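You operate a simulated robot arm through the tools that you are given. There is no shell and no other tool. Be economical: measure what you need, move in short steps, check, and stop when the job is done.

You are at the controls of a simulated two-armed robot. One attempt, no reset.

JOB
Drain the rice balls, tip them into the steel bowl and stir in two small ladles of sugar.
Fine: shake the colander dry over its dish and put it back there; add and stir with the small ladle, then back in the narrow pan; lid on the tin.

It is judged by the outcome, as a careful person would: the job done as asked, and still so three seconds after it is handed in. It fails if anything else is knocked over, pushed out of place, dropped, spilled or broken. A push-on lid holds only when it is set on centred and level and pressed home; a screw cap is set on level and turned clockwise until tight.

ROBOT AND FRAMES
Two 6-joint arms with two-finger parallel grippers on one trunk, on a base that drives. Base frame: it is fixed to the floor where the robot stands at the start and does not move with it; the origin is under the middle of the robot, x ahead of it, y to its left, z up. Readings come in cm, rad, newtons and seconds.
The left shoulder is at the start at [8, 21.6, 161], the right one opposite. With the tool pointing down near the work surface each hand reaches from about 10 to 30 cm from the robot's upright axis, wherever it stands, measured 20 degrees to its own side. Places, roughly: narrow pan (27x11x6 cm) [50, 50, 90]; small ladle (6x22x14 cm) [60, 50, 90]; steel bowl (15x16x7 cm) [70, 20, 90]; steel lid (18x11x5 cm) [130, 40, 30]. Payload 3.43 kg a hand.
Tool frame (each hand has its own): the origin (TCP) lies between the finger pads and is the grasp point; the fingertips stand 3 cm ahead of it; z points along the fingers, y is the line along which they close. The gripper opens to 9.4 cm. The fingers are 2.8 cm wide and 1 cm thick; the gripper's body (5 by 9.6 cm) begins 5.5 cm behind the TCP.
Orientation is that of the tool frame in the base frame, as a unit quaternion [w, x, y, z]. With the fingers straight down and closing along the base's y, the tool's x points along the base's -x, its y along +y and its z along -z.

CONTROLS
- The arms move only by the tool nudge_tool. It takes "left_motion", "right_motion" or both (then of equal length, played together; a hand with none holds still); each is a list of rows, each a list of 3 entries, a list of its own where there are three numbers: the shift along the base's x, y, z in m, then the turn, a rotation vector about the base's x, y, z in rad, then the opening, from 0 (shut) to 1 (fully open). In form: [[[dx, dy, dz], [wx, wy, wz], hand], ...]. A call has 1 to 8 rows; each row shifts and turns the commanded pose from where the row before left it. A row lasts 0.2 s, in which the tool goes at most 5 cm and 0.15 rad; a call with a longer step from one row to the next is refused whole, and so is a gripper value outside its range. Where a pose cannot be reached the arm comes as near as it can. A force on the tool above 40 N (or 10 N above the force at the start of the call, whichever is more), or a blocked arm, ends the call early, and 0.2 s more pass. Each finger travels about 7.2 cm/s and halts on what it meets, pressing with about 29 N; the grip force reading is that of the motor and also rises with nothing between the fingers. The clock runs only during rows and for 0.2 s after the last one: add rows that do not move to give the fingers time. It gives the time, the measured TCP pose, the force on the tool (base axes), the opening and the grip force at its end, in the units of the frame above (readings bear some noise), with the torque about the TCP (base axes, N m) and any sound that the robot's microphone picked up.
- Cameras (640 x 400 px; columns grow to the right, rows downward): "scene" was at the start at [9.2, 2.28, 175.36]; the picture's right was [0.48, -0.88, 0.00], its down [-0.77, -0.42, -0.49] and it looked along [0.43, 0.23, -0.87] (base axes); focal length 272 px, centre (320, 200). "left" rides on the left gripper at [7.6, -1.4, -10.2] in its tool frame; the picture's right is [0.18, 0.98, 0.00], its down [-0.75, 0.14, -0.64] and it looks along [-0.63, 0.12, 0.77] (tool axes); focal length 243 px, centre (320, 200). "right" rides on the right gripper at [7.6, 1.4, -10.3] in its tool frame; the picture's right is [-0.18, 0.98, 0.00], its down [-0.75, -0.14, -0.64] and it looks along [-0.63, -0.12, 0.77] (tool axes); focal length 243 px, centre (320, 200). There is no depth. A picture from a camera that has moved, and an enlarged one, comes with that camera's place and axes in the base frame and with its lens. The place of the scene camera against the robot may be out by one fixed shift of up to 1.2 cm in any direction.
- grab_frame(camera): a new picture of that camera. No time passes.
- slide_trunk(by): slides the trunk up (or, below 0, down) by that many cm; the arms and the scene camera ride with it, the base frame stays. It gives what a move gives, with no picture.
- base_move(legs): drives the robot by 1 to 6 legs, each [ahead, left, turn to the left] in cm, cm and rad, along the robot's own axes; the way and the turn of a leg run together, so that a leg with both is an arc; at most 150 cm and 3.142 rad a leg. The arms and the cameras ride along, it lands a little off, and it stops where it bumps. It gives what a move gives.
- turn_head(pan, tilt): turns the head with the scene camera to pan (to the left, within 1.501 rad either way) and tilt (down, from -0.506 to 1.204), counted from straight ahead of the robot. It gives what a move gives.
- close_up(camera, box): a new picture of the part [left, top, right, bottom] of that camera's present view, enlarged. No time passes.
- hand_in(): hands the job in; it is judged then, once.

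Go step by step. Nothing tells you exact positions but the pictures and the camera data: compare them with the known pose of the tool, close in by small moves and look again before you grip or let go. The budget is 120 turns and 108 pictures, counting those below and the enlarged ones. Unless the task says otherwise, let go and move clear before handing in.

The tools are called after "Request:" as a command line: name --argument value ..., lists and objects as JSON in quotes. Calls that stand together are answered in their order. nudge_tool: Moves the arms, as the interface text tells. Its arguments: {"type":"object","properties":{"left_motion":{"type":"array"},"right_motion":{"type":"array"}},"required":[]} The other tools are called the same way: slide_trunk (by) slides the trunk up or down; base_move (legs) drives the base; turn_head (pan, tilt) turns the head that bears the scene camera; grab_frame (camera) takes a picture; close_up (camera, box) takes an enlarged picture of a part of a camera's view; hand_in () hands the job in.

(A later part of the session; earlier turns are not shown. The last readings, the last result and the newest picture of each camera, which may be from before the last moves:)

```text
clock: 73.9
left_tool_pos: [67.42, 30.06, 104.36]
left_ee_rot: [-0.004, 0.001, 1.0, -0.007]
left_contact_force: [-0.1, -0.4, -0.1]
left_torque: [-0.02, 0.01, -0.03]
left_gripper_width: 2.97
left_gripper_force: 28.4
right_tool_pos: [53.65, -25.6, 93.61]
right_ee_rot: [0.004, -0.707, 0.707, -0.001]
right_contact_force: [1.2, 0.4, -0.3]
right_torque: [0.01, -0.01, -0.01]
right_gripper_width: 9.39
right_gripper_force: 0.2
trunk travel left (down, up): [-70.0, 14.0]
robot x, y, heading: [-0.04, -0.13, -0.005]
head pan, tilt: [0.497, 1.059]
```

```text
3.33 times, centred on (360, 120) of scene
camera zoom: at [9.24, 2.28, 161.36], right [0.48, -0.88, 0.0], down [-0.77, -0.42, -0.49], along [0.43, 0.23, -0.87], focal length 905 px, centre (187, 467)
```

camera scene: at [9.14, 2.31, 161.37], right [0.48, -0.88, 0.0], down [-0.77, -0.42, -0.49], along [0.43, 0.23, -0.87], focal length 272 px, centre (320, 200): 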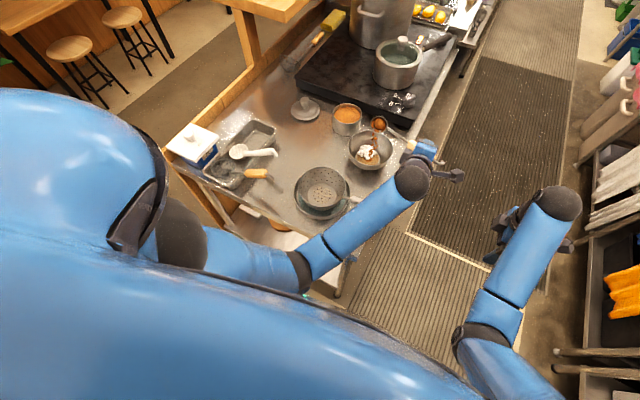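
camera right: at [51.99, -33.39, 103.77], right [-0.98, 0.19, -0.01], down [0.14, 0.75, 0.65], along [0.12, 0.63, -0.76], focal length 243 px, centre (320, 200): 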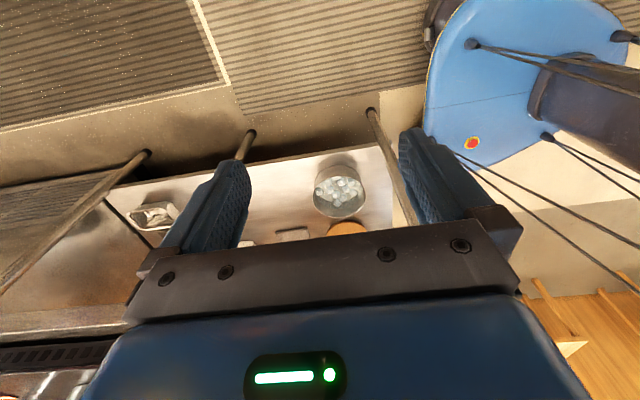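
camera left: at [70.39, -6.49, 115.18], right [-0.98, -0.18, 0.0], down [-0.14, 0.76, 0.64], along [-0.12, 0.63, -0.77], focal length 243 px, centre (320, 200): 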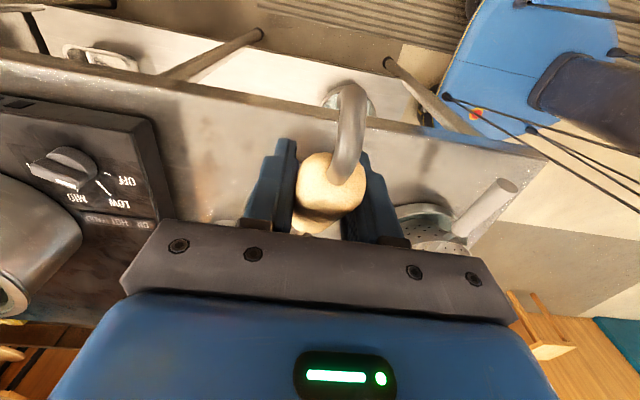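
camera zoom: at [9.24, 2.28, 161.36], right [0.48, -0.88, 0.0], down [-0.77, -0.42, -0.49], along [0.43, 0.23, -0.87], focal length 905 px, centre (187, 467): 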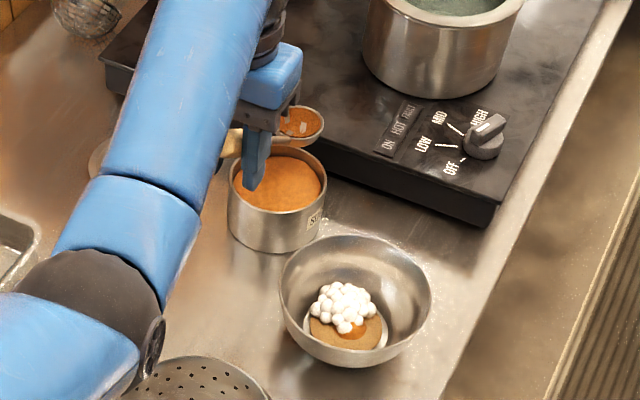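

Level again over the tin. I'll repeat the same dig: pitch nose-down, go down, level, lift.

Request:
nudge_tool --left_motion '[[[0, 0, 0.005], [0, 0.117, 0], 0], [[0, -0.001, 0.003], [0, 0.117, 0], 0], [[0, 0, 0], [0, 0.117, 0], 0], [[0.005, 0.002, -0.005], [0, 0, 0], 0], [[0, 0, -0.01], [0, 0, 0], 0], [[0, 0, -0.01], [0, 0, 0], 0], [[0, 0, -0.01], [0, 0, 0], 0], [[0, 0, 0], [0, 0, 0], 0]]'

Request:
close_up --camera "scene" --box '[310, 70, 400, 150]'

```text
clock: 75.7
left_tool_pos: [66.75, 30.0, 101.85]
left_ee_rot: [-0.177, -0.002, 0.984, -0.007]
left_contact_force: [3.0, 1.2, 4.0]
left_torque: [0.11, -0.63, 0.04]
left_gripper_width: 2.97
left_gripper_force: 29.4
left hand out of reach, approached as far as the arm can: row 1, 3, 4, 6
right_tool_pos: [53.6, -25.59, 93.54]
right_ee_rot: [0.004, -0.706, 0.708, -0.001]
right_contact_force: [-0.4, -0.1, 0.9]
right_torque: [-0.01, -0.01, -0.02]
right_gripper_width: 9.4
right_gripper_force: 0.1
trunk travel left (down, up): [-70.0, 14.0]
robot x, y, heading: [0.28, -0.36, 0.002]
head pan, tilt: [0.497, 1.059]
```

```text
5.00 times, centred on (355, 110) of scene
camera zoom: at [9.25, 2.27, 161.36], right [0.48, -0.88, 0.0], down [-0.77, -0.42, -0.49], along [0.43, 0.23, -0.87], focal length 1357 px, centre (145, 650)
```

zoom: 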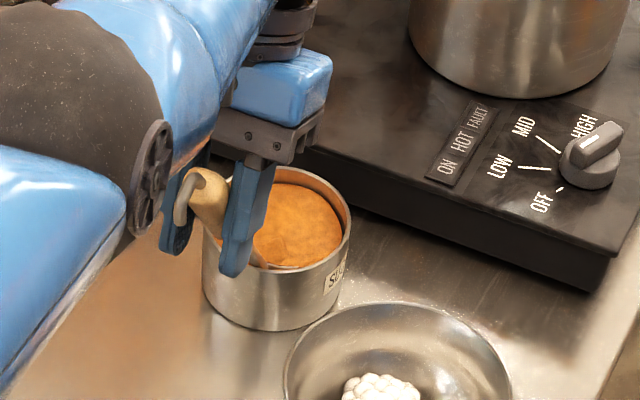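

The ladle is deep in the sugar, touching the tin's near wall. I'll ease forward as I level and lift.

Request:
nudge_tool --left_motion '[[[0.004, 0, 0.008], [0, -0.05, 0], 0], [[-0.002, 0, 0.006], [0, -0.08, 0], 0], [[-0.004, 0, 0.005], [0, -0.09, 0], 0], [[-0.004, 0, 0.006], [0, -0.09, 0], 0], [[0, 0, 0.01], [0, -0.05, 0], 0], [[0, 0, 0.01], [0, 0, 0], 0], [[0, 0, 0.0], [0, 0, 0], 0]]'

Request:
close_up --camera "scene" --box '[310, 70, 400, 150]'

```text
clock: 77.3
left_tool_pos: [67.38, 30.12, 105.48]
left_ee_rot: [0.003, 0.0, 1.0, -0.006]
left_contact_force: [-0.5, -0.1, -1.0]
left_torque: [0.0, 0.07, 0.01]
left_gripper_width: 2.95
left_gripper_force: 28.7
left hand out of reach, approached as far as the arm can: row 3, 5, 6
right_tool_pos: [53.63, -25.6, 93.62]
right_ee_rot: [0.004, -0.706, 0.708, -0.001]
right_contact_force: [0.4, 1.0, 0.5]
right_torque: [0.02, -0.02, 0.01]
right_gripper_width: 9.37
right_gripper_force: 0.1
trunk travel left (down, up): [-70.0, 14.0]
robot x, y, heading: [-0.34, 0.11, 0.001]
head pan, tilt: [0.497, 1.059]
```

```text
5.00 times, centred on (355, 110) of scene
camera zoom: at [9.25, 2.29, 161.35], right [0.48, -0.88, 0.0], down [-0.77, -0.42, -0.49], along [0.43, 0.23, -0.87], focal length 1357 px, centre (145, 650)
```

zoom: 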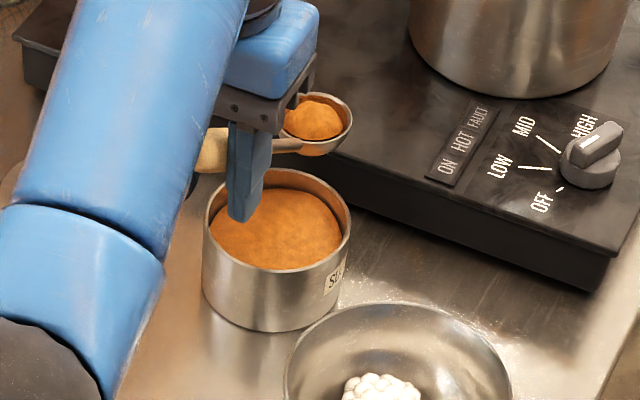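

A second full ladle. I'll repeat the same carry to the bowl and tip.

Request:
nudge_tool --left_motion '[[[0, -0.015, 0], [0, 0, 0.1], 0], [[0, -0.025, 0], [0, 0, 0.13], 0], [[0.002, -0.035, 0], [0, 0, 0.14], 0], [[0.002, -0.035, 0], [0, 0, 0.14], 0], [[0.002, -0.035, 0], [0, 0, 0.14], 0], [[0.002, -0.035, 0], [0, 0, 0.14], 0], [[0.002, -0.035, 0], [0, 0, 0.14], 0], [[0.002, -0.03, 0], [0, 0, 0.14], 0]]'

Request:
nudge_tool --left_motion '[[[0.002, -0.025, 0], [0, 0, 0.14], 0], [[0, -0.015, 0], [0, 0, 0.14], 0], [[0, -0.006, 0], [0, 0, 0.14], 0], [[0, 0, 0], [0, 0, 0.08], 0], [[0, 0, 0], [0, 0, 0], 0]]'

Request:
nudge_tool --left_motion '[[[-0.007, 0, 0], [0, -0.12, 0], 0], [[-0.008, 0, 0], [0, -0.14, 0], 0], [[-0.008, 0, 0], [0, -0.14, 0], 0], [[-0.008, 0, -0.002], [0, -0.14, 0], 0], [[-0.008, 0, -0.002], [0, -0.14, 0], 0], [[-0.006, 0, -0.002], [0, -0.14, 0], 0], [[-0.006, 0, -0.002], [0, -0.14, 0], 0], [[-0.005, 0, 0], [0, -0.14, 0], 0]]'

Request:
close_up --camera "scene" --box '[310, 90, 450, 220]'

```text
clock: 79.1
left_tool_pos: [68.86, 5.62, 105.28]
left_ee_rot: [0.005, -0.51, 0.86, -0.005]
left_contact_force: [-0.5, -0.2, -0.5]
left_torque: [-0.05, 0.0, 0.02]
left_gripper_width: 3.01
left_gripper_force: 29.3
left hand out of reach, approached as far as the arm can: row 2
right_tool_pos: [53.73, -25.76, 93.57]
right_ee_rot: [0.004, -0.707, 0.707, -0.001]
right_contact_force: [0.9, -0.1, -0.1]
right_torque: [0.02, 0.0, -0.01]
right_gripper_width: 9.41
right_gripper_force: 0.0
trunk travel left (down, up): [-70.0, 14.0]
robot x, y, heading: [-0.36, -0.02, 0.0]
head pan, tilt: [0.497, 1.059]
```

```text
clock: 80.3
left_tool_pos: [69.19, 1.06, 105.2]
left_ee_rot: [0.006, -0.707, 0.708, -0.003]
left_contact_force: [-0.3, -0.3, -0.3]
left_torque: [-0.06, 0.02, 0.03]
left_gripper_width: 2.93
left_gripper_force: 29.3
right_tool_pos: [53.64, -25.64, 93.59]
right_ee_rot: [0.004, -0.707, 0.707, -0.001]
right_contact_force: [-1.4, -0.4, -0.2]
right_torque: [0.02, -0.01, -0.05]
right_gripper_width: 9.36
right_gripper_force: 0.0
trunk travel left (down, up): [-70.0, 14.0]
robot x, y, heading: [0.06, 0.35, -0.004]
head pan, tilt: [0.497, 1.059]
```

```text
clock: 82.1
left_tool_pos: [63.41, 1.11, 104.43]
left_ee_rot: [-0.376, 0.6, -0.599, 0.374]
left_contact_force: [0.0, 0.2, 0.2]
left_torque: [-0.08, 0.04, -0.01]
left_gripper_width: 2.99
left_gripper_force: 29.4
right_tool_pos: [53.45, -25.64, 93.76]
right_ee_rot: [0.004, -0.706, 0.708, -0.001]
right_contact_force: [-0.4, -0.2, 0.3]
right_torque: [0.02, -0.01, -0.02]
right_gripper_width: 9.41
right_gripper_force: 0.0
trunk travel left (down, up): [-70.0, 14.0]
robot x, y, heading: [-0.1, 0.07, 0.001]
head pan, tilt: [0.497, 1.059]
```

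```text
3.08 times, centred on (380, 155) of scene
camera zoom: at [9.14, 2.31, 161.37], right [0.48, -0.88, 0.0], down [-0.77, -0.42, -0.49], along [0.43, 0.23, -0.87], focal length 835 px, centre (135, 338)
```

zoom: 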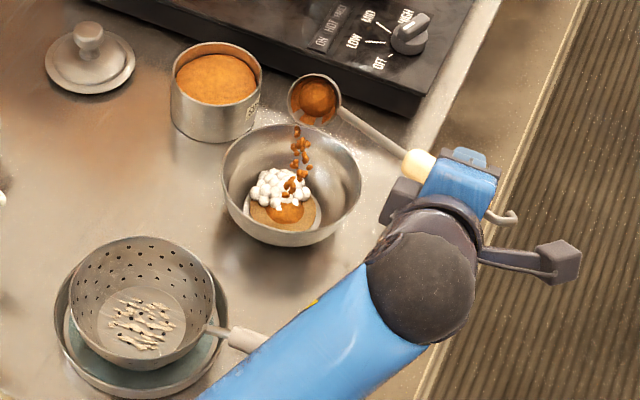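

It's pouring into the bowl as before. I'll finish emptying it.

Request:
nudge_tool --left_motion '[[[-0.003, 0, 0], [0, -0.12, 0], 0], [[-0.003, 0, 0], [0, -0.12, 0], 0], [[-0.003, 0, 0], [0, -0.12, 0], 0], [[-0.003, 0, 0], [0, -0.12, 0], 0], [[0, 0, 0], [0, 0, 0], 0], [[0, 0, 0.005], [0, 0, 0], 0], [[0, 0, -0.005], [0, 0, 0], 0], [[0, 0, 0], [0, 0, 0], 0]]'

Request:
close_up --camera "scene" --box '[330, 90, 430, 180]'

```text
clock: 83.9
left_tool_pos: [62.29, 1.01, 104.31]
left_ee_rot: [0.506, -0.494, 0.495, -0.505]
left_contact_force: [0.6, 0.9, -0.7]
left_torque: [-0.05, 0.04, 0.01]
left_gripper_width: 2.97
left_gripper_force: 29.2
right_tool_pos: [53.58, -25.62, 93.65]
right_ee_rot: [0.003, -0.707, 0.707, -0.001]
right_contact_force: [0.4, 0.7, -1.4]
right_torque: [0.0, 0.0, 0.0]
right_gripper_width: 9.4
right_gripper_force: 0.0
trunk travel left (down, up): [-70.0, 14.0]
robot x, y, heading: [-0.2, 0.1, 0.001]
head pan, tilt: [0.497, 1.059]
```

```text
4.44 times, centred on (380, 135) of scene
camera zoom: at [9.22, 2.27, 161.36], right [0.48, -0.88, 0.0], down [-0.77, -0.42, -0.49], along [0.43, 0.23, -0.87], focal length 1206 px, centre (53, 489)
```

zoom: 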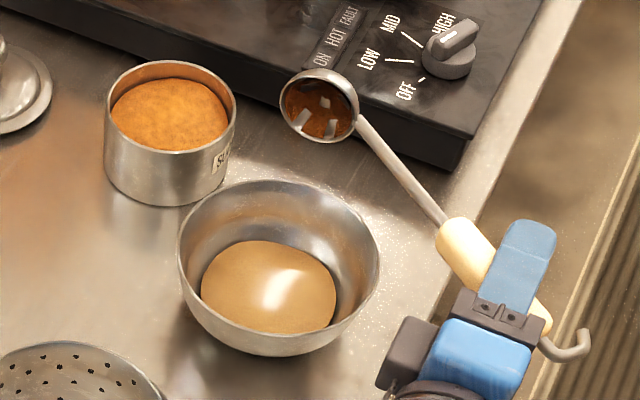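

Both ladles of sugar are in. I'll roll the ladle level, pitch its nose down a bit, and get ready to stir in the bowl.

Request:
nudge_tool --left_motion '[[[0.005, 0, 0.002], [0, 0.14, 0], 0], [[0.006, 0, 0.002], [0, 0.14, 0], 0], [[0.006, 0, 0], [0, 0.14, 0], 0], [[0.006, 0, 0], [0, 0.14, 0], 0], [[0.006, 0, 0], [0, 0.14, 0], 0], [[0.006, 0, 0], [0, 0.14, 0], 0], [[0.008, 0, 0], [0, 0.14, 0], 0], [[0.008, 0, 0], [0, 0.14, 0], 0]]'

Request:
nudge_tool --left_motion '[[[0.006, 0, 0], [0, 0.15, 0], 0], [[0.005, 0, 0], [0, 0.15, 0], 0], [[0.002, 0, 0], [0, 0.16, 0], 0], [[0, 0.01, 0.005], [-0.1, 0, 0], 0], [[0, 0.01, 0.005], [-0.1, 0, 0], 0], [[0, 0.004, 0.004], [-0.1, 0, 0], 0], [[0, 0, 0], [0, 0, 0], 0]]'

Request:
grab_frame --camera "scene"

```text
clock: 85.7
left_tool_pos: [67.43, 1.05, 104.61]
left_ee_rot: [0.166, -0.687, 0.688, -0.163]
left_contact_force: [-0.1, 0.2, -1.1]
left_torque: [-0.06, 0.02, -0.02]
left_gripper_width: 3.0
left_gripper_force: 29.5
right_tool_pos: [53.78, -25.59, 93.56]
right_ee_rot: [0.004, -0.706, 0.708, 0.0]
right_contact_force: [0.3, 0.8, -0.1]
right_torque: [-0.01, 0.02, 0.02]
right_gripper_width: 9.4
right_gripper_force: 0.0
trunk travel left (down, up): [-70.0, 14.0]
robot x, y, heading: [0.07, -0.21, -0.003]
head pan, tilt: [0.497, 1.059]
```

```text
refused: row 3 steps farther than a row can; nothing moved
```

```text
48 pictures are left
camera scene: at [9.36, 2.24, 161.35], right [0.48, -0.88, 0.0], down [-0.77, -0.42, -0.49], along [0.43, 0.23, -0.87], focal length 272 px, centre (320, 200)
```

scene: 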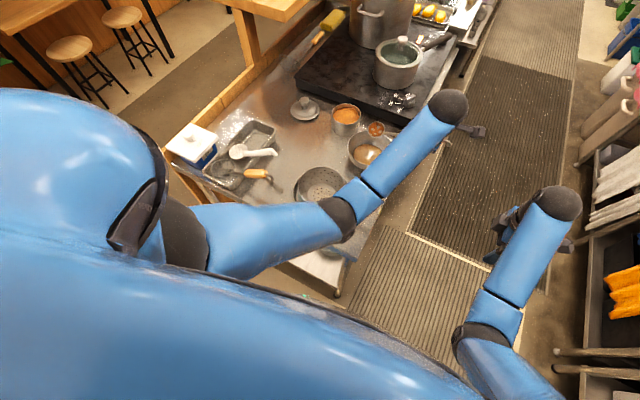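

A row was too large a turn; I'll redo it with allowed steps.

Request:
nudge_tool --left_motion '[[[0.006, 0, 0], [0, 0.145, 0], 0], [[0.005, 0, 0], [0, 0.145, 0], 0], [[0.002, 0, 0], [0, 0.145, 0], 0], [[0, 0.01, 0.005], [-0.1, 0, 0], 0], [[0, 0.01, 0.005], [-0.1, 0, 0], 0], [[0, 0.004, 0.004], [-0.1, 0, 0], 0], [[0, 0, 0], [0, 0, 0], 0]]'

Request:
close_up --camera "scene" --box '[320, 80, 460, 190]'

Request:
grab_frame --camera "left"

```text
clock: 87.3
left_tool_pos: [68.64, 3.39, 106.28]
left_ee_rot: [0.092, 0.701, -0.697, 0.118]
left_contact_force: [0.3, 0.2, -0.9]
left_torque: [-0.04, 0.0, -0.04]
left_gripper_width: 2.98
left_gripper_force: 29.5
right_tool_pos: [53.58, -25.71, 93.58]
right_ee_rot: [0.004, -0.706, 0.708, -0.002]
right_contact_force: [-0.2, 0.1, -0.2]
right_torque: [-0.01, 0.01, -0.01]
right_gripper_width: 9.39
right_gripper_force: 0.0
trunk travel left (down, up): [-70.0, 14.0]
robot x, y, heading: [0.05, -0.29, 0.0]
head pan, tilt: [0.497, 1.059]
```

```text
3.64 times, centred on (390, 135) of scene
camera zoom: at [9.22, 2.23, 161.36], right [0.48, -0.88, 0.0], down [-0.77, -0.42, -0.49], along [0.43, 0.23, -0.87], focal length 987 px, centre (66, 436)
```

zoom: 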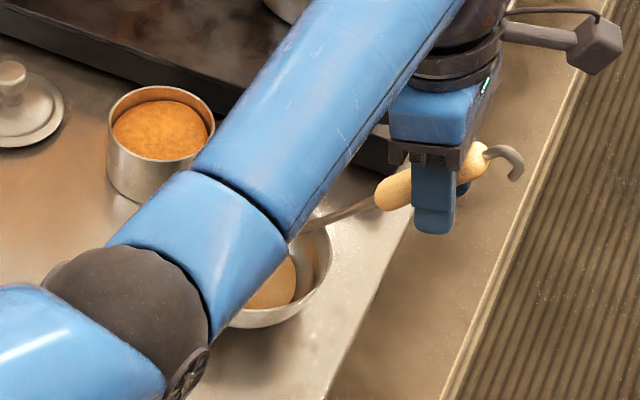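

```text
46 pictures are left
camera left: at [69.64, -0.78, 118.37], right [-0.98, -0.19, 0.02], down [-0.17, 0.91, 0.39], along [-0.09, 0.38, -0.92], focal length 243 px, centre (320, 200)
```

left: 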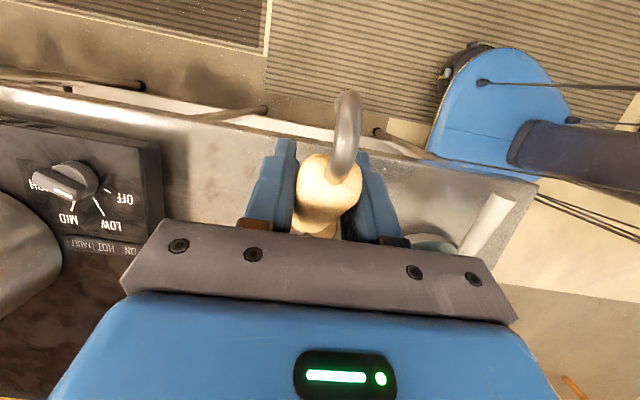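

I'll lower the ladle into the bowl in small steps, watching the force.

Request:
nudge_tool --left_motion '[[[0, 0, -0.015], [0, 0, 0], 0], [[0, 0, -0.015], [0, 0, 0], 0], [[0, 0, -0.012], [0, 0, 0], 0], [[0, 0, -0.01], [0, 0, 0], 0], [[0, 0, -0.006], [0, 0, 0], 0], [[0, 0, 0], [0, 0, 0], 0]]'

Request:
close_up --camera "scene" --box '[320, 80, 460, 190]'

```text
clock: 88.7
left_tool_pos: [68.69, 3.42, 100.4]
left_ee_rot: [0.091, 0.701, -0.697, 0.119]
left_contact_force: [0.3, -0.7, -0.1]
left_torque: [-0.05, 0.0, 0.01]
left_gripper_width: 2.99
left_gripper_force: 29.0
right_tool_pos: [53.55, -25.55, 93.69]
right_ee_rot: [0.004, -0.707, 0.708, -0.001]
right_contact_force: [0.2, -0.7, 1.0]
right_torque: [0.03, 0.02, 0.01]
right_gripper_width: 9.41
right_gripper_force: 0.1
trunk travel left (down, up): [-70.0, 14.0]
robot x, y, heading: [0.27, 0.27, -0.0]
head pan, tilt: [0.497, 1.059]
```

```text
3.64 times, centred on (390, 135) of scene
camera zoom: at [9.23, 2.27, 161.36], right [0.48, -0.88, 0.0], down [-0.77, -0.42, -0.49], along [0.43, 0.23, -0.87], focal length 987 px, centre (66, 436)
```

zoom: 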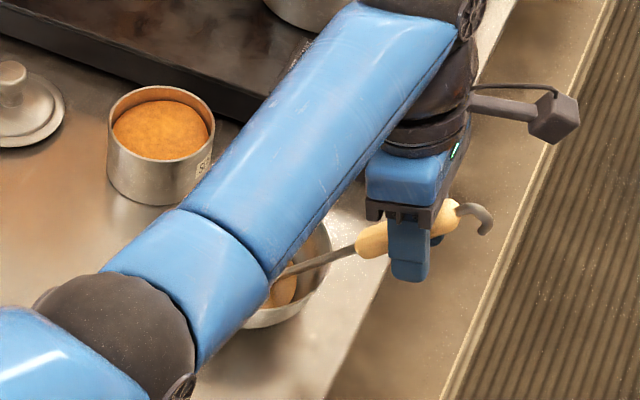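

No contact yet; I'll go slightly lower and stir in a small circle.

Request:
nudge_tool --left_motion '[[[0.0, 0, -0.006], [0, 0, 0], 0], [[0.012, 0, 0], [0, 0, 0], 0], [[-0.006, 0.0105, 0], [0, 0, 0], 0], [[-0.012, 0, 0], [0, 0, 0], 0], [[-0.006, -0.0105, 0], [0, 0, 0], 0], [[0.006, -0.0105, 0], [0, 0, 0], 0], [[0.012, 0, 0], [0, 0, 0], 0], [[0.006, 0.0105, 0], [0, 0, 0], 0]]'

Request:
close_up --camera "scene" --box '[320, 80, 460, 190]'

```text
clock: 90.5
left_tool_pos: [69.92, 3.53, 99.81]
left_ee_rot: [0.092, 0.701, -0.698, 0.118]
left_contact_force: [0.2, 0.9, -0.2]
left_torque: [-0.07, 0.02, 0.0]
left_gripper_width: 2.97
left_gripper_force: 29.2
right_tool_pos: [53.52, -25.57, 93.69]
right_ee_rot: [0.004, -0.706, 0.708, -0.002]
right_contact_force: [-0.7, 0.2, -0.3]
right_torque: [-0.02, 0.01, -0.02]
right_gripper_width: 9.38
right_gripper_force: 0.1
trunk travel left (down, up): [-70.0, 14.0]
robot x, y, heading: [0.08, -0.4, -0.005]
head pan, tilt: [0.497, 1.059]
```

```text
3.64 times, centred on (390, 135) of scene
camera zoom: at [9.26, 2.32, 161.35], right [0.48, -0.88, 0.0], down [-0.77, -0.42, -0.49], along [0.43, 0.23, -0.87], focal length 987 px, centre (66, 436)
```

zoom: 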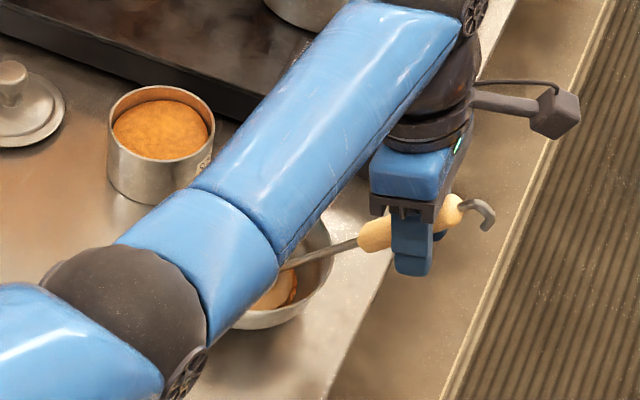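

It's moving freely, so I'll stir slightly deeper with a wider circle for several rounds.

Request:
nudge_tool --left_motion '[[[0.006, 0, -0.005], [0, 0, 0], 0], [[-0.009, 0.0155, 0], [0, 0, 0], 0], [[-0.018, 0, 0], [0, 0, 0], 0], [[-0.009, -0.0155, 0], [0, 0, 0], 0], [[0.009, -0.0155, 0], [0, 0, 0], 0], [[0.018, 0, 0], [0, 0, 0], 0], [[0.009, 0.0155, 0], [0, 0, 0], 0]]'

Request:
nudge_tool --left_motion '[[[-0.009, 0.0155, 0], [0, 0, 0], 0], [[-0.018, 0, 0], [0, 0, 0], 0], [[-0.009, -0.0155, 0], [0, 0, 0], 0], [[0.009, -0.0155, 0], [0, 0, 0], 0], [[0.018, 0, 0], [0, 0, 0], 0], [[0.009, 0.0155, 0], [0, 0, 0], 0]]'

Request:
close_up --camera "scene" --box '[350, 110, 430, 180]'

```text
clock: 92.1
left_tool_pos: [70.42, 3.35, 99.29]
left_ee_rot: [0.091, 0.701, -0.697, 0.119]
left_contact_force: [0.5, -0.5, 0.0]
left_torque: [-0.05, 0.0, -0.03]
left_gripper_width: 2.99
left_gripper_force: 29.1
right_tool_pos: [53.46, -25.72, 93.57]
right_ee_rot: [0.004, -0.707, 0.707, -0.001]
right_contact_force: [0.3, -0.3, 0.0]
right_torque: [0.03, 0.0, -0.03]
right_gripper_width: 9.4
right_gripper_force: 0.0
trunk travel left (down, up): [-70.0, 14.0]
robot x, y, heading: [0.02, 0.59, -0.003]
head pan, tilt: [0.497, 1.059]
```

```text
clock: 93.5
left_tool_pos: [70.5, 3.55, 99.4]
left_ee_rot: [0.093, 0.701, -0.697, 0.119]
left_contact_force: [0.1, 0.2, -0.4]
left_torque: [-0.03, 0.02, -0.02]
left_gripper_width: 2.99
left_gripper_force: 29.0
right_tool_pos: [53.53, -25.55, 93.55]
right_ee_rot: [0.003, -0.707, 0.707, 0.0]
right_contact_force: [0.8, -1.1, 0.5]
right_torque: [0.02, -0.02, -0.02]
right_gripper_width: 9.4
right_gripper_force: 0.0
trunk travel left (down, up): [-70.0, 14.0]
robot x, y, heading: [0.16, -0.29, 0.002]
head pan, tilt: [0.497, 1.059]
```

```text
5.71 times, centred on (390, 145) of scene
camera zoom: at [9.25, 2.37, 161.35], right [0.48, -0.88, 0.0], down [-0.77, -0.42, -0.49], along [0.43, 0.23, -0.87], focal length 1551 px, centre (-80, 514)
```

zoom: 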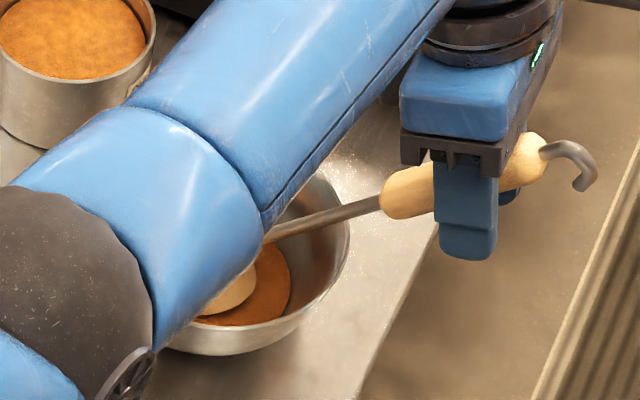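

The contents are visibly mixing. A few more rounds.

Request:
nudge_tool --left_motion '[[[-0.009, 0.0155, 0], [0, 0, 0], 0], [[-0.018, 0, 0], [0, 0, 0], 0], [[-0.009, -0.0155, 0], [0, 0, 0], 0], [[0.009, -0.0155, 0], [0, 0, 0], 0], [[0.018, 0, 0], [0, 0, 0], 0], [[0.009, 0.0155, 0], [0, 0, 0], 0]]'

Request:
nudge_tool --left_motion '[[[-0.009, 0.0155, 0], [0, 0, 0], 0], [[-0.018, 0, 0], [0, 0, 0], 0], [[-0.009, -0.0155, 0], [0, 0, 0], 0], [[0.009, -0.0155, 0], [0, 0, 0], 0], [[0.018, 0, 0], [0, 0, 0], 0], [[0.009, 0.0155, 0], [0, 0, 0], 0]]'

Request:
nudge_tool --left_motion '[[[-0.009, 0.0155, 0], [0, 0, 0], 0], [[-0.018, 0, 0], [0, 0, 0], 0], [[-0.009, -0.0155, 0], [0, 0, 0], 0], [[0.009, -0.0155, 0], [0, 0, 0], 0], [[0.018, 0, 0], [0, 0, 0], 0], [[-0.009, 0.0155, 0], [0, 0, 0], 0]]'

Request:
nudge_tool --left_motion '[[[0, 0, 0.02], [0, 0, 0], 0], [[0, 0, 0.02], [0, 0, 0], 0], [[0, -0.002, 0.02], [0.05, 0, 0], 0], [[0, -0.005, 0.005], [0.1, 0, 0], 0], [[0, -0.005, 0], [0.1, 0, 0], 0], [[0, -0.004, 0], [0.05, 0, 0], 0], [[-0.005, 0, 0], [0, -0.14, 0], 0], [[-0.005, 0, 0], [0, -0.14, 0], 0]]'

Request:
nudge_tool --left_motion '[[[-0.005, 0, 0], [0, -0.14, 0], 0], [[-0.005, 0, 0], [0, -0.14, 0], 0], [[-0.005, 0, 0], [0, -0.14, 0], 0], [[-0.005, 0, 0], [0, -0.14, 0], 0], [[-0.005, 0, 0], [0, -0.14, 0], 0], [[0, 0, 0], [0, 0, 0], 0]]'

Request:
close_up --camera "scene" --box '[330, 90, 430, 180]'

```text
clock: 94.9
left_tool_pos: [70.53, 3.52, 99.35]
left_ee_rot: [0.091, 0.701, -0.697, 0.118]
left_contact_force: [-0.5, -0.3, -1.2]
left_torque: [-0.09, 0.01, 0.01]
left_gripper_width: 2.99
left_gripper_force: 29.1
right_tool_pos: [53.6, -25.55, 93.58]
right_ee_rot: [0.004, -0.706, 0.709, -0.002]
right_contact_force: [0.0, -0.7, -0.2]
right_torque: [0.04, -0.03, -0.03]
right_gripper_width: 9.4
right_gripper_force: 0.0
trunk travel left (down, up): [-70.0, 14.0]
robot x, y, heading: [0.29, 0.12, 0.0]
head pan, tilt: [0.497, 1.059]
```

```text
clock: 96.3
left_tool_pos: [70.58, 3.58, 99.27]
left_ee_rot: [0.091, 0.701, -0.697, 0.119]
left_contact_force: [1.2, -0.5, -1.0]
left_torque: [-0.02, 0.03, -0.02]
left_gripper_width: 3.0
left_gripper_force: 29.2
right_tool_pos: [53.51, -25.55, 93.62]
right_ee_rot: [0.004, -0.706, 0.708, -0.001]
right_contact_force: [0.1, 0.8, 0.5]
right_torque: [0.0, 0.02, 0.0]
right_gripper_width: 9.37
right_gripper_force: 0.1
trunk travel left (down, up): [-70.0, 14.0]
robot x, y, heading: [0.34, -0.05, -0.001]
head pan, tilt: [0.497, 1.059]
```

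```text
clock: 97.7
left_tool_pos: [68.71, 3.56, 99.3]
left_ee_rot: [0.09, 0.701, -0.697, 0.12]
left_contact_force: [-0.2, 0.2, 0.3]
left_torque: [-0.03, -0.03, -0.03]
left_gripper_width: 2.96
left_gripper_force: 29.1
right_tool_pos: [53.53, -25.59, 93.69]
right_ee_rot: [0.003, -0.707, 0.708, -0.002]
right_contact_force: [-0.5, -0.7, 0.9]
right_torque: [0.02, 0.0, 0.01]
right_gripper_width: 9.4
right_gripper_force: 0.0
trunk travel left (down, up): [-70.0, 14.0]
robot x, y, heading: [-0.02, 0.24, -0.001]
head pan, tilt: [0.497, 1.059]
```

```text
clock: 99.5
left_tool_pos: [67.63, 1.89, 105.99]
left_ee_rot: [-0.114, 0.698, -0.698, 0.112]
left_contact_force: [-0.3, 0.3, -0.7]
left_torque: [-0.06, 0.01, 0.01]
left_gripper_width: 2.99
left_gripper_force: 29.2
right_tool_pos: [53.32, -25.66, 93.63]
right_ee_rot: [0.003, -0.706, 0.708, -0.002]
right_contact_force: [0.3, -0.8, 0.0]
right_torque: [0.0, -0.04, -0.02]
right_gripper_width: 9.39
right_gripper_force: 0.0
trunk travel left (down, up): [-70.0, 14.0]
robot x, y, heading: [-0.05, 0.53, 0.003]
head pan, tilt: [0.497, 1.059]
```

```text
clock: 100.9
left_tool_pos: [65.15, 1.88, 105.76]
left_ee_rot: [-0.347, 0.617, -0.616, 0.345]
left_contact_force: [-0.3, -0.1, -0.9]
left_torque: [-0.09, -0.03, -0.01]
left_gripper_width: 3.0
left_gripper_force: 29.1
right_tool_pos: [53.61, -25.64, 93.63]
right_ee_rot: [0.003, -0.707, 0.708, 0.0]
right_contact_force: [-0.3, -0.2, 0.1]
right_torque: [0.0, 0.0, 0.01]
right_gripper_width: 9.39
right_gripper_force: 0.1
trunk travel left (down, up): [-70.0, 14.0]
robot x, y, heading: [-0.05, -0.23, 0.001]
head pan, tilt: [0.497, 1.059]
```

```text
4.44 times, centred on (380, 135) of scene
camera zoom: at [9.27, 2.26, 161.36], right [0.48, -0.88, 0.0], down [-0.77, -0.42, -0.49], along [0.43, 0.23, -0.87], focal length 1206 px, centre (53, 489)
```

zoom: 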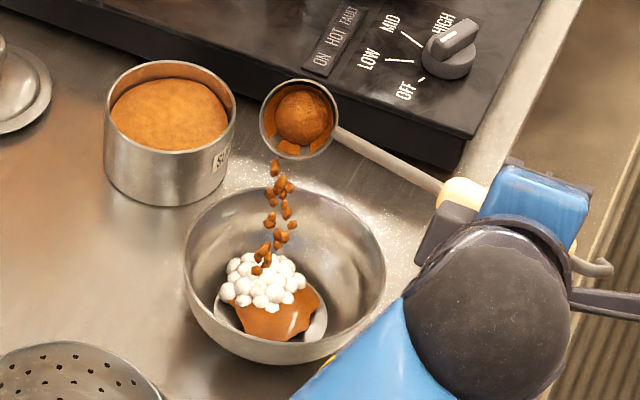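

The ladle had picked up some mix while stirring and is pouring it back. I'll empty it fully.

Request:
nudge_tool --left_motion '[[[-0.004, 0, 0], [0, -0.13, 0], 0], [[-0.004, 0, 0], [0, -0.13, 0], 0], [[-0.004, 0, 0], [0, -0.13, 0], 0], [[-0.004, 0, 0], [0, -0.13, 0], 0], [[0, 0, 0], [0, 0, 0], 0], [[0, 0, 0], [0, 0, 0], 0], [[0, 0, 0.005], [0, 0, 0], 0], [[0, 0, -0.005], [0, 0, 0], 0]]'

Request:
close_up --camera "scene" --box '[330, 90, 430, 180]'

```text
clock: 102.7
left_tool_pos: [63.58, 1.82, 105.83]
left_ee_rot: [-0.493, 0.508, -0.507, 0.492]
left_contact_force: [0.0, -0.2, -1.6]
left_torque: [-0.05, 0.05, 0.0]
left_gripper_width: 2.99
left_gripper_force: 28.7
right_tool_pos: [53.63, -25.64, 93.72]
right_ee_rot: [0.004, -0.706, 0.708, -0.001]
right_contact_force: [-0.1, 0.6, 0.3]
right_torque: [0.02, -0.01, 0.0]
right_gripper_width: 9.4
right_gripper_force: 0.0
trunk travel left (down, up): [-70.0, 14.0]
robot x, y, heading: [0.31, 0.3, 0.002]
head pan, tilt: [0.497, 1.059]
```

```text
4.44 times, centred on (380, 135) of scene
camera zoom: at [9.23, 2.28, 161.36], right [0.48, -0.88, 0.0], down [-0.77, -0.42, -0.49], along [0.43, 0.23, -0.87], focal length 1206 px, centre (53, 489)
```

zoom: 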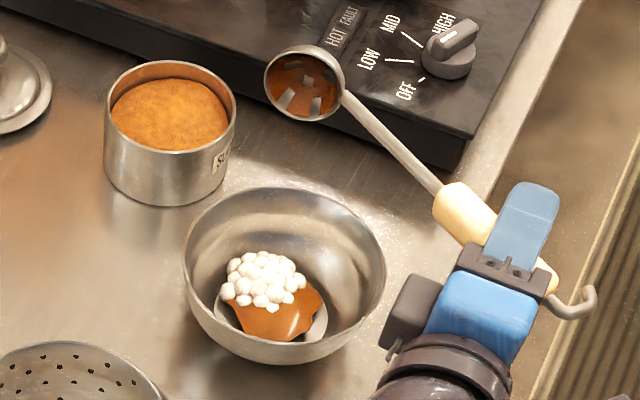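

I'll let it settle a second and look again.

Request:
nudge_tool --left_motion '[[[0, 0, 0], [0, 0, 0], 0], [[0, 0, 0], [0, 0, 0], 0], [[0, 0, 0], [0, 0, 0], 0], [[0, 0, 0], [0, 0, 0], 0], [[0, 0, 0], [0, 0, 0], 0], [[0, 0, 0], [0, 0, 0], 0]]'

Request:
close_up --camera "scene" --box '[345, 115, 425, 180]'

```text
clock: 104.1
left_tool_pos: [63.69, 1.92, 105.75]
left_ee_rot: [-0.493, 0.509, -0.507, 0.491]
left_contact_force: [0.3, 0.2, -0.3]
left_torque: [-0.07, 0.01, 0.02]
left_gripper_width: 2.99
left_gripper_force: 29.0
right_tool_pos: [53.61, -25.72, 93.72]
right_ee_rot: [0.003, -0.707, 0.708, -0.001]
right_contact_force: [-0.3, -0.1, 0.6]
right_torque: [-0.01, -0.01, 0.01]
right_gripper_width: 9.41
right_gripper_force: 0.2
trunk travel left (down, up): [-70.0, 14.0]
robot x, y, heading: [0.44, 0.05, 0.006]
head pan, tilt: [0.497, 1.059]
```

```text
6.15 times, centred on (385, 148) of scene
camera zoom: at [9.23, 2.27, 161.36], right [0.48, -0.88, 0.0], down [-0.77, -0.42, -0.49], along [0.43, 0.23, -0.87], focal length 1670 px, centre (-80, 523)
```

zoom: 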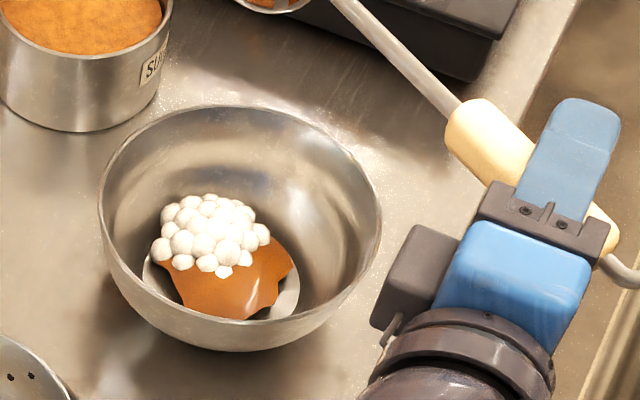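

The rice balls and sugar still look separated, so I'll go back in and stir more thoroughly.

Request:
nudge_tool --left_motion '[[[0.004, 0, 0], [0, 0.14, 0], 0], [[0.004, 0, 0], [0, 0.14, 0], 0], [[0.005, 0, 0], [0, 0.14, 0], 0], [[0.005, 0, 0], [0, 0.14, 0], 0], [[0.006, 0, 0], [0, 0.14, 0], 0], [[0.006, 0, 0], [0, 0.14, 0], 0], [[0.007, 0, 0], [0, 0.14, 0], 0], [[0.007, 0, 0], [0, 0.14, 0], 0]]'

Request:
nudge_tool --left_motion '[[[0.004, 0, 0], [0, 0.137, 0], 0], [[0.002, 0, 0], [0, 0.137, 0], 0], [[0, 0, 0], [0, 0.137, 0], 0], [[0, 0.005, 0.002], [-0.1, 0, 0], 0], [[0, 0.005, 0.002], [-0.1, 0, 0], 0], [[0, 0.002, 0], [-0.1, 0, 0], 0], [[0, 0, 0], [0, 0, 0], 0]]'

Request:
nudge_tool --left_motion '[[[0, 0, -0.016], [0, 0, 0], 0], [[0, 0, -0.016], [0, 0, 0], 0], [[0, 0, -0.016], [0, 0, 0], 0], [[0, 0, -0.01], [0, 0, 0], 0], [[0, 0, -0.008], [0, 0, 0], 0], [[0, 0, 0], [0, 0, 0], 0]]'

```text
clock: 105.9
left_tool_pos: [68.1, 1.91, 105.72]
left_ee_rot: [0.148, -0.692, 0.692, -0.146]
left_contact_force: [-0.3, 0.7, -1.0]
left_torque: [-0.07, 0.0, 0.01]
left_gripper_width: 2.98
left_gripper_force: 28.8
right_tool_pos: [53.69, -25.64, 93.59]
right_ee_rot: [0.002, -0.706, 0.708, -0.001]
right_contact_force: [0.4, -0.4, -0.5]
right_torque: [0.0, 0.02, 0.01]
right_gripper_width: 9.39
right_gripper_force: 0.1
trunk travel left (down, up): [-70.0, 14.0]
robot x, y, heading: [-0.21, 0.18, 0.001]
head pan, tilt: [0.497, 1.059]
```

```text
clock: 107.5
left_tool_pos: [68.66, 3.0, 106.24]
left_ee_rot: [-0.102, -0.699, 0.699, -0.108]
left_contact_force: [-0.4, 0.9, 0.0]
left_torque: [-0.03, 0.01, -0.01]
left_gripper_width: 2.97
left_gripper_force: 29.2
right_tool_pos: [53.57, -25.64, 93.68]
right_ee_rot: [0.004, -0.706, 0.708, -0.001]
right_contact_force: [0.2, 0.5, 0.2]
right_torque: [-0.01, -0.02, 0.0]
right_gripper_width: 9.37
right_gripper_force: 0.0
trunk travel left (down, up): [-70.0, 14.0]
robot x, y, heading: [-0.04, 0.16, 0.001]
head pan, tilt: [0.497, 1.059]
```

```text
clock: 108.9
left_tool_pos: [68.56, 3.02, 99.52]
left_ee_rot: [-0.102, -0.699, 0.7, -0.107]
left_contact_force: [0.0, -1.2, -0.5]
left_torque: [-0.05, -0.02, -0.01]
left_gripper_width: 2.98
left_gripper_force: 28.6
right_tool_pos: [53.66, -25.61, 93.62]
right_ee_rot: [0.004, -0.707, 0.708, 0.0]
right_contact_force: [-0.5, -0.2, -0.1]
right_torque: [-0.01, 0.0, -0.01]
right_gripper_width: 9.39
right_gripper_force: 0.1
trunk travel left (down, up): [-70.0, 14.0]
robot x, y, heading: [-0.09, 0.12, 0.004]
head pan, tilt: [0.497, 1.059]
```

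Now several stirring circles about 2 cm in radius.

Request:
nudge_tool --left_motion '[[[0.018, 0, 0], [0, 0, 0], 0], [[-0.009, 0.0155, 0], [0, 0, 0], 0], [[-0.018, 0, 0], [0, 0, 0], 0], [[-0.009, -0.0155, 0], [0, 0, 0], 0], [[0.009, -0.0155, 0], [0, 0, 0], 0], [[0.018, 0, 0], [0, 0, 0], 0], [[0.009, 0.0155, 0], [0, 0, 0], 0]]'

Request:
nudge_tool --left_motion '[[[-0.009, 0.0155, 0], [0, 0, 0], 0], [[-0.018, 0, 0], [0, 0, 0], 0], [[-0.009, -0.0155, 0], [0, 0, 0], 0], [[0.009, -0.0155, 0], [0, 0, 0], 0], [[0.018, 0, 0], [0, 0, 0], 0], [[0.009, 0.0155, 0], [0, 0, 0], 0]]'

Request:
nudge_tool --left_motion '[[[-0.009, 0.0155, 0], [0, 0, 0], 0], [[-0.018, 0, 0], [0, 0, 0], 0], [[-0.009, -0.0155, 0], [0, 0, 0], 0], [[0.009, -0.0155, 0], [0, 0, 0], 0], [[0.018, 0, 0], [0, 0, 0], 0], [[0.009, 0.0155, 0], [0, 0, 0], 0]]'

Request:
close_up --camera "scene" --box '[350, 110, 430, 180]'

```text
clock: 110.5
left_tool_pos: [70.41, 3.13, 99.68]
left_ee_rot: [0.102, 0.7, -0.699, 0.108]
left_contact_force: [0.5, 0.1, 0.1]
left_torque: [-0.06, 0.0, 0.0]
left_gripper_width: 2.97
left_gripper_force: 29.1
right_tool_pos: [53.58, -25.68, 93.75]
right_ee_rot: [0.004, -0.707, 0.708, -0.001]
right_contact_force: [-0.3, 0.5, 0.4]
right_torque: [-0.03, 0.01, 0.02]
right_gripper_width: 9.38
right_gripper_force: 0.1
trunk travel left (down, up): [-70.0, 14.0]
robot x, y, heading: [0.09, -0.18, 0.001]
head pan, tilt: [0.497, 1.059]
```

```text
clock: 111.9
left_tool_pos: [70.36, 2.99, 99.61]
left_ee_rot: [0.102, 0.699, -0.699, 0.108]
left_contact_force: [0.6, 0.0, -1.1]
left_torque: [-0.06, 0.03, 0.0]
left_gripper_width: 2.98
left_gripper_force: 28.9
right_tool_pos: [53.62, -25.51, 93.72]
right_ee_rot: [0.004, -0.706, 0.708, -0.002]
right_contact_force: [-0.4, -0.2, -0.4]
right_torque: [-0.01, 0.06, -0.01]
right_gripper_width: 9.41
right_gripper_force: 0.1
trunk travel left (down, up): [-70.0, 14.0]
robot x, y, heading: [-0.11, -0.15, -0.001]
head pan, tilt: [0.497, 1.059]
```

```text
clock: 113.3
left_tool_pos: [70.51, 3.24, 99.6]
left_ee_rot: [0.102, 0.7, -0.698, 0.108]
left_contact_force: [-0.2, 0.1, -1.0]
left_torque: [-0.06, 0.03, -0.01]
left_gripper_width: 2.98
left_gripper_force: 28.8
right_tool_pos: [53.55, -25.62, 93.59]
right_ee_rot: [0.003, -0.707, 0.708, -0.001]
right_contact_force: [-0.1, -0.5, -0.9]
right_torque: [0.0, -0.01, 0.02]
right_gripper_width: 9.4
right_gripper_force: 0.0
trunk travel left (down, up): [-70.0, 14.0]
robot x, y, heading: [0.27, -0.45, 0.005]
head pan, tilt: [0.497, 1.059]
```

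```text
5.71 times, centred on (390, 145) of scene
camera zoom: at [9.26, 2.37, 161.35], right [0.48, -0.88, 0.0], down [-0.77, -0.42, -0.49], along [0.43, 0.23, -0.87], focal length 1551 px, centre (-80, 514)
```

zoom: 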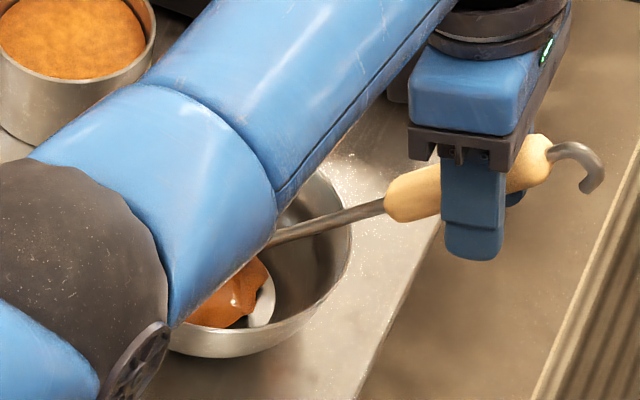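

I'll lift out and tilt slightly for a view of the bowl.

Request:
nudge_tool --left_motion '[[[-0.015, 0, 0.015], [0, 0, 0], 0], [[0, 0, 0.02], [0, 0, 0], 0], [[0, 0, 0.02], [0.05, 0, 0], 0], [[0, -0.003, 0.01], [0.1, 0, 0], 0], [[0, -0.005, 0], [0.1, 0, 0], 0], [[0, -0.004, 0], [0.05, 0, 0], 0], [[-0.005, 0, 0], [0, -0.14, 0], 0], [[-0.005, 0, 0], [0, -0.14, 0], 0]]'

Request:
nudge_tool --left_motion '[[[-0.005, 0, 0], [0, -0.14, 0], 0], [[-0.005, 0, 0], [0, -0.14, 0], 0], [[0, 0, 0], [0, 0, 0], 0]]'

Request:
close_up --camera "scene" --box '[330, 90, 430, 180]'

```text
clock: 115.1
left_tool_pos: [67.78, 1.91, 106.22]
left_ee_rot: [-0.103, 0.7, -0.699, 0.102]
left_contact_force: [0.2, 0.2, -0.4]
left_torque: [-0.06, -0.01, 0.0]
left_gripper_width: 2.97
left_gripper_force: 29.1
right_tool_pos: [53.47, -25.67, 93.76]
right_ee_rot: [0.003, -0.706, 0.708, -0.001]
right_contact_force: [0.3, -0.1, 0.6]
right_torque: [0.03, -0.06, 0.0]
right_gripper_width: 9.41
right_gripper_force: 0.1
trunk travel left (down, up): [-70.0, 14.0]
robot x, y, heading: [-0.41, 0.08, -0.001]
head pan, tilt: [0.497, 1.059]
```

```text
clock: 115.9
left_tool_pos: [66.94, 1.84, 106.17]
left_ee_rot: [0.2, -0.679, 0.679, -0.197]
left_contact_force: [-0.8, 0.4, -0.5]
left_torque: [-0.06, 0.01, 0.0]
left_gripper_width: 2.98
left_gripper_force: 28.8
right_tool_pos: [53.67, -25.69, 93.53]
right_ee_rot: [0.003, -0.706, 0.708, -0.001]
right_contact_force: [0.2, 0.1, -0.3]
right_torque: [-0.01, 0.01, 0.01]
right_gripper_width: 9.41
right_gripper_force: 0.0
trunk travel left (down, up): [-70.0, 14.0]
robot x, y, heading: [0.17, 0.39, 0.002]
head pan, tilt: [0.497, 1.059]
```

```text
4.44 times, centred on (380, 135) of scene
camera zoom: at [9.32, 2.25, 161.35], right [0.48, -0.88, 0.0], down [-0.77, -0.42, -0.49], along [0.43, 0.23, -0.87], focal length 1206 px, centre (53, 489)
```

zoom: 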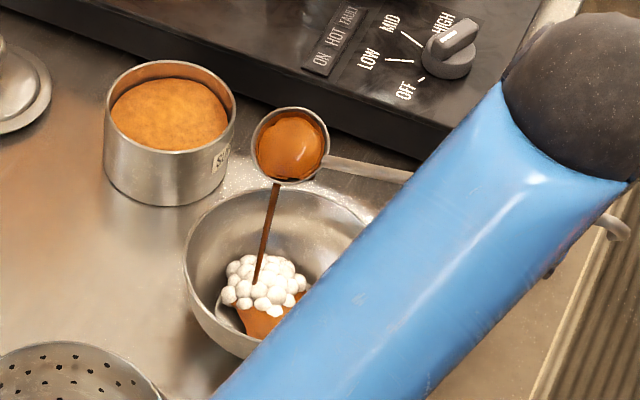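

The sugar in the ladle is now a smooth syrup, so the stirring has worked. I'll pour it back completely.

Request:
nudge_tool --left_motion '[[[-0.005, 0, 0], [0, -0.14, 0], 0], [[-0.005, 0, 0], [0, -0.14, 0], 0], [[-0.005, 0, 0], [0, -0.14, 0], 0], [[-0.005, 0, 0], [0, -0.14, 0], 0], [[-0.004, 0, 0], [0, -0.14, 0], 0], [[-0.004, 0, 0], [0, -0.14, 0], 0], [[-0.004, 0, 0], [0, -0.14, 0], 0], [[0, 0, 0], [0, 0, 0], 0]]'

Request:
nudge_tool --left_motion '[[[0, 0, 0], [0, 0, 0], 0], [[0, 0, 0], [0, 0, 0], 0], [[0, 0, 0], [0, 0, 0], 0], [[0, 0, 0.006], [0, 0, 0], 0], [[0, 0, -0.006], [0, 0, 0], 0], [[0, 0, 0], [0, 0, 0], 0]]'

Request:
close_up --camera "scene" --box '[330, 90, 430, 180]'

```text
clock: 117.7
left_tool_pos: [63.69, 1.73, 106.19]
left_ee_rot: [-0.494, 0.507, -0.505, 0.494]
left_contact_force: [0.6, -0.5, -0.4]
left_torque: [-0.03, 0.04, 0.02]
left_gripper_width: 3.0
left_gripper_force: 29.0
right_tool_pos: [53.57, -25.65, 93.63]
right_ee_rot: [-0.004, 0.707, -0.707, 0.001]
right_contact_force: [-0.6, -0.6, 0.4]
right_torque: [0.0, -0.01, 0.0]
right_gripper_width: 9.4
right_gripper_force: 0.0
trunk travel left (down, up): [-70.0, 14.0]
robot x, y, heading: [0.25, -0.06, 0.001]
head pan, tilt: [0.497, 1.059]
```

```text
clock: 119.1
left_tool_pos: [63.79, 1.9, 106.17]
left_ee_rot: [0.495, -0.505, 0.506, -0.493]
left_contact_force: [0.5, -1.0, -1.0]
left_torque: [-0.05, -0.01, -0.02]
left_gripper_width: 2.99
left_gripper_force: 29.2
right_tool_pos: [53.53, -25.68, 93.66]
right_ee_rot: [0.003, -0.707, 0.707, -0.001]
right_contact_force: [0.1, 0.6, 0.7]
right_torque: [-0.01, 0.02, 0.0]
right_gripper_width: 9.4
right_gripper_force: 0.1
trunk travel left (down, up): [-70.0, 14.0]
robot x, y, heading: [-0.52, -0.05, 0.001]
head pan, tilt: [0.497, 1.059]
```

```text
4.44 times, centred on (380, 135) of scene
camera zoom: at [9.23, 2.27, 161.36], right [0.48, -0.88, 0.0], down [-0.77, -0.42, -0.49], along [0.43, 0.23, -0.87], focal length 1206 px, centre (53, 489)
```

zoom: 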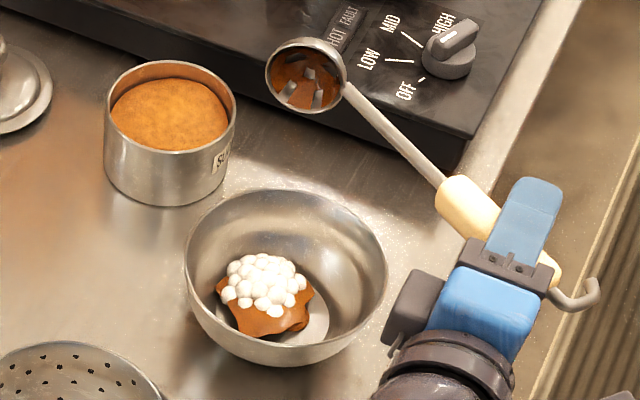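

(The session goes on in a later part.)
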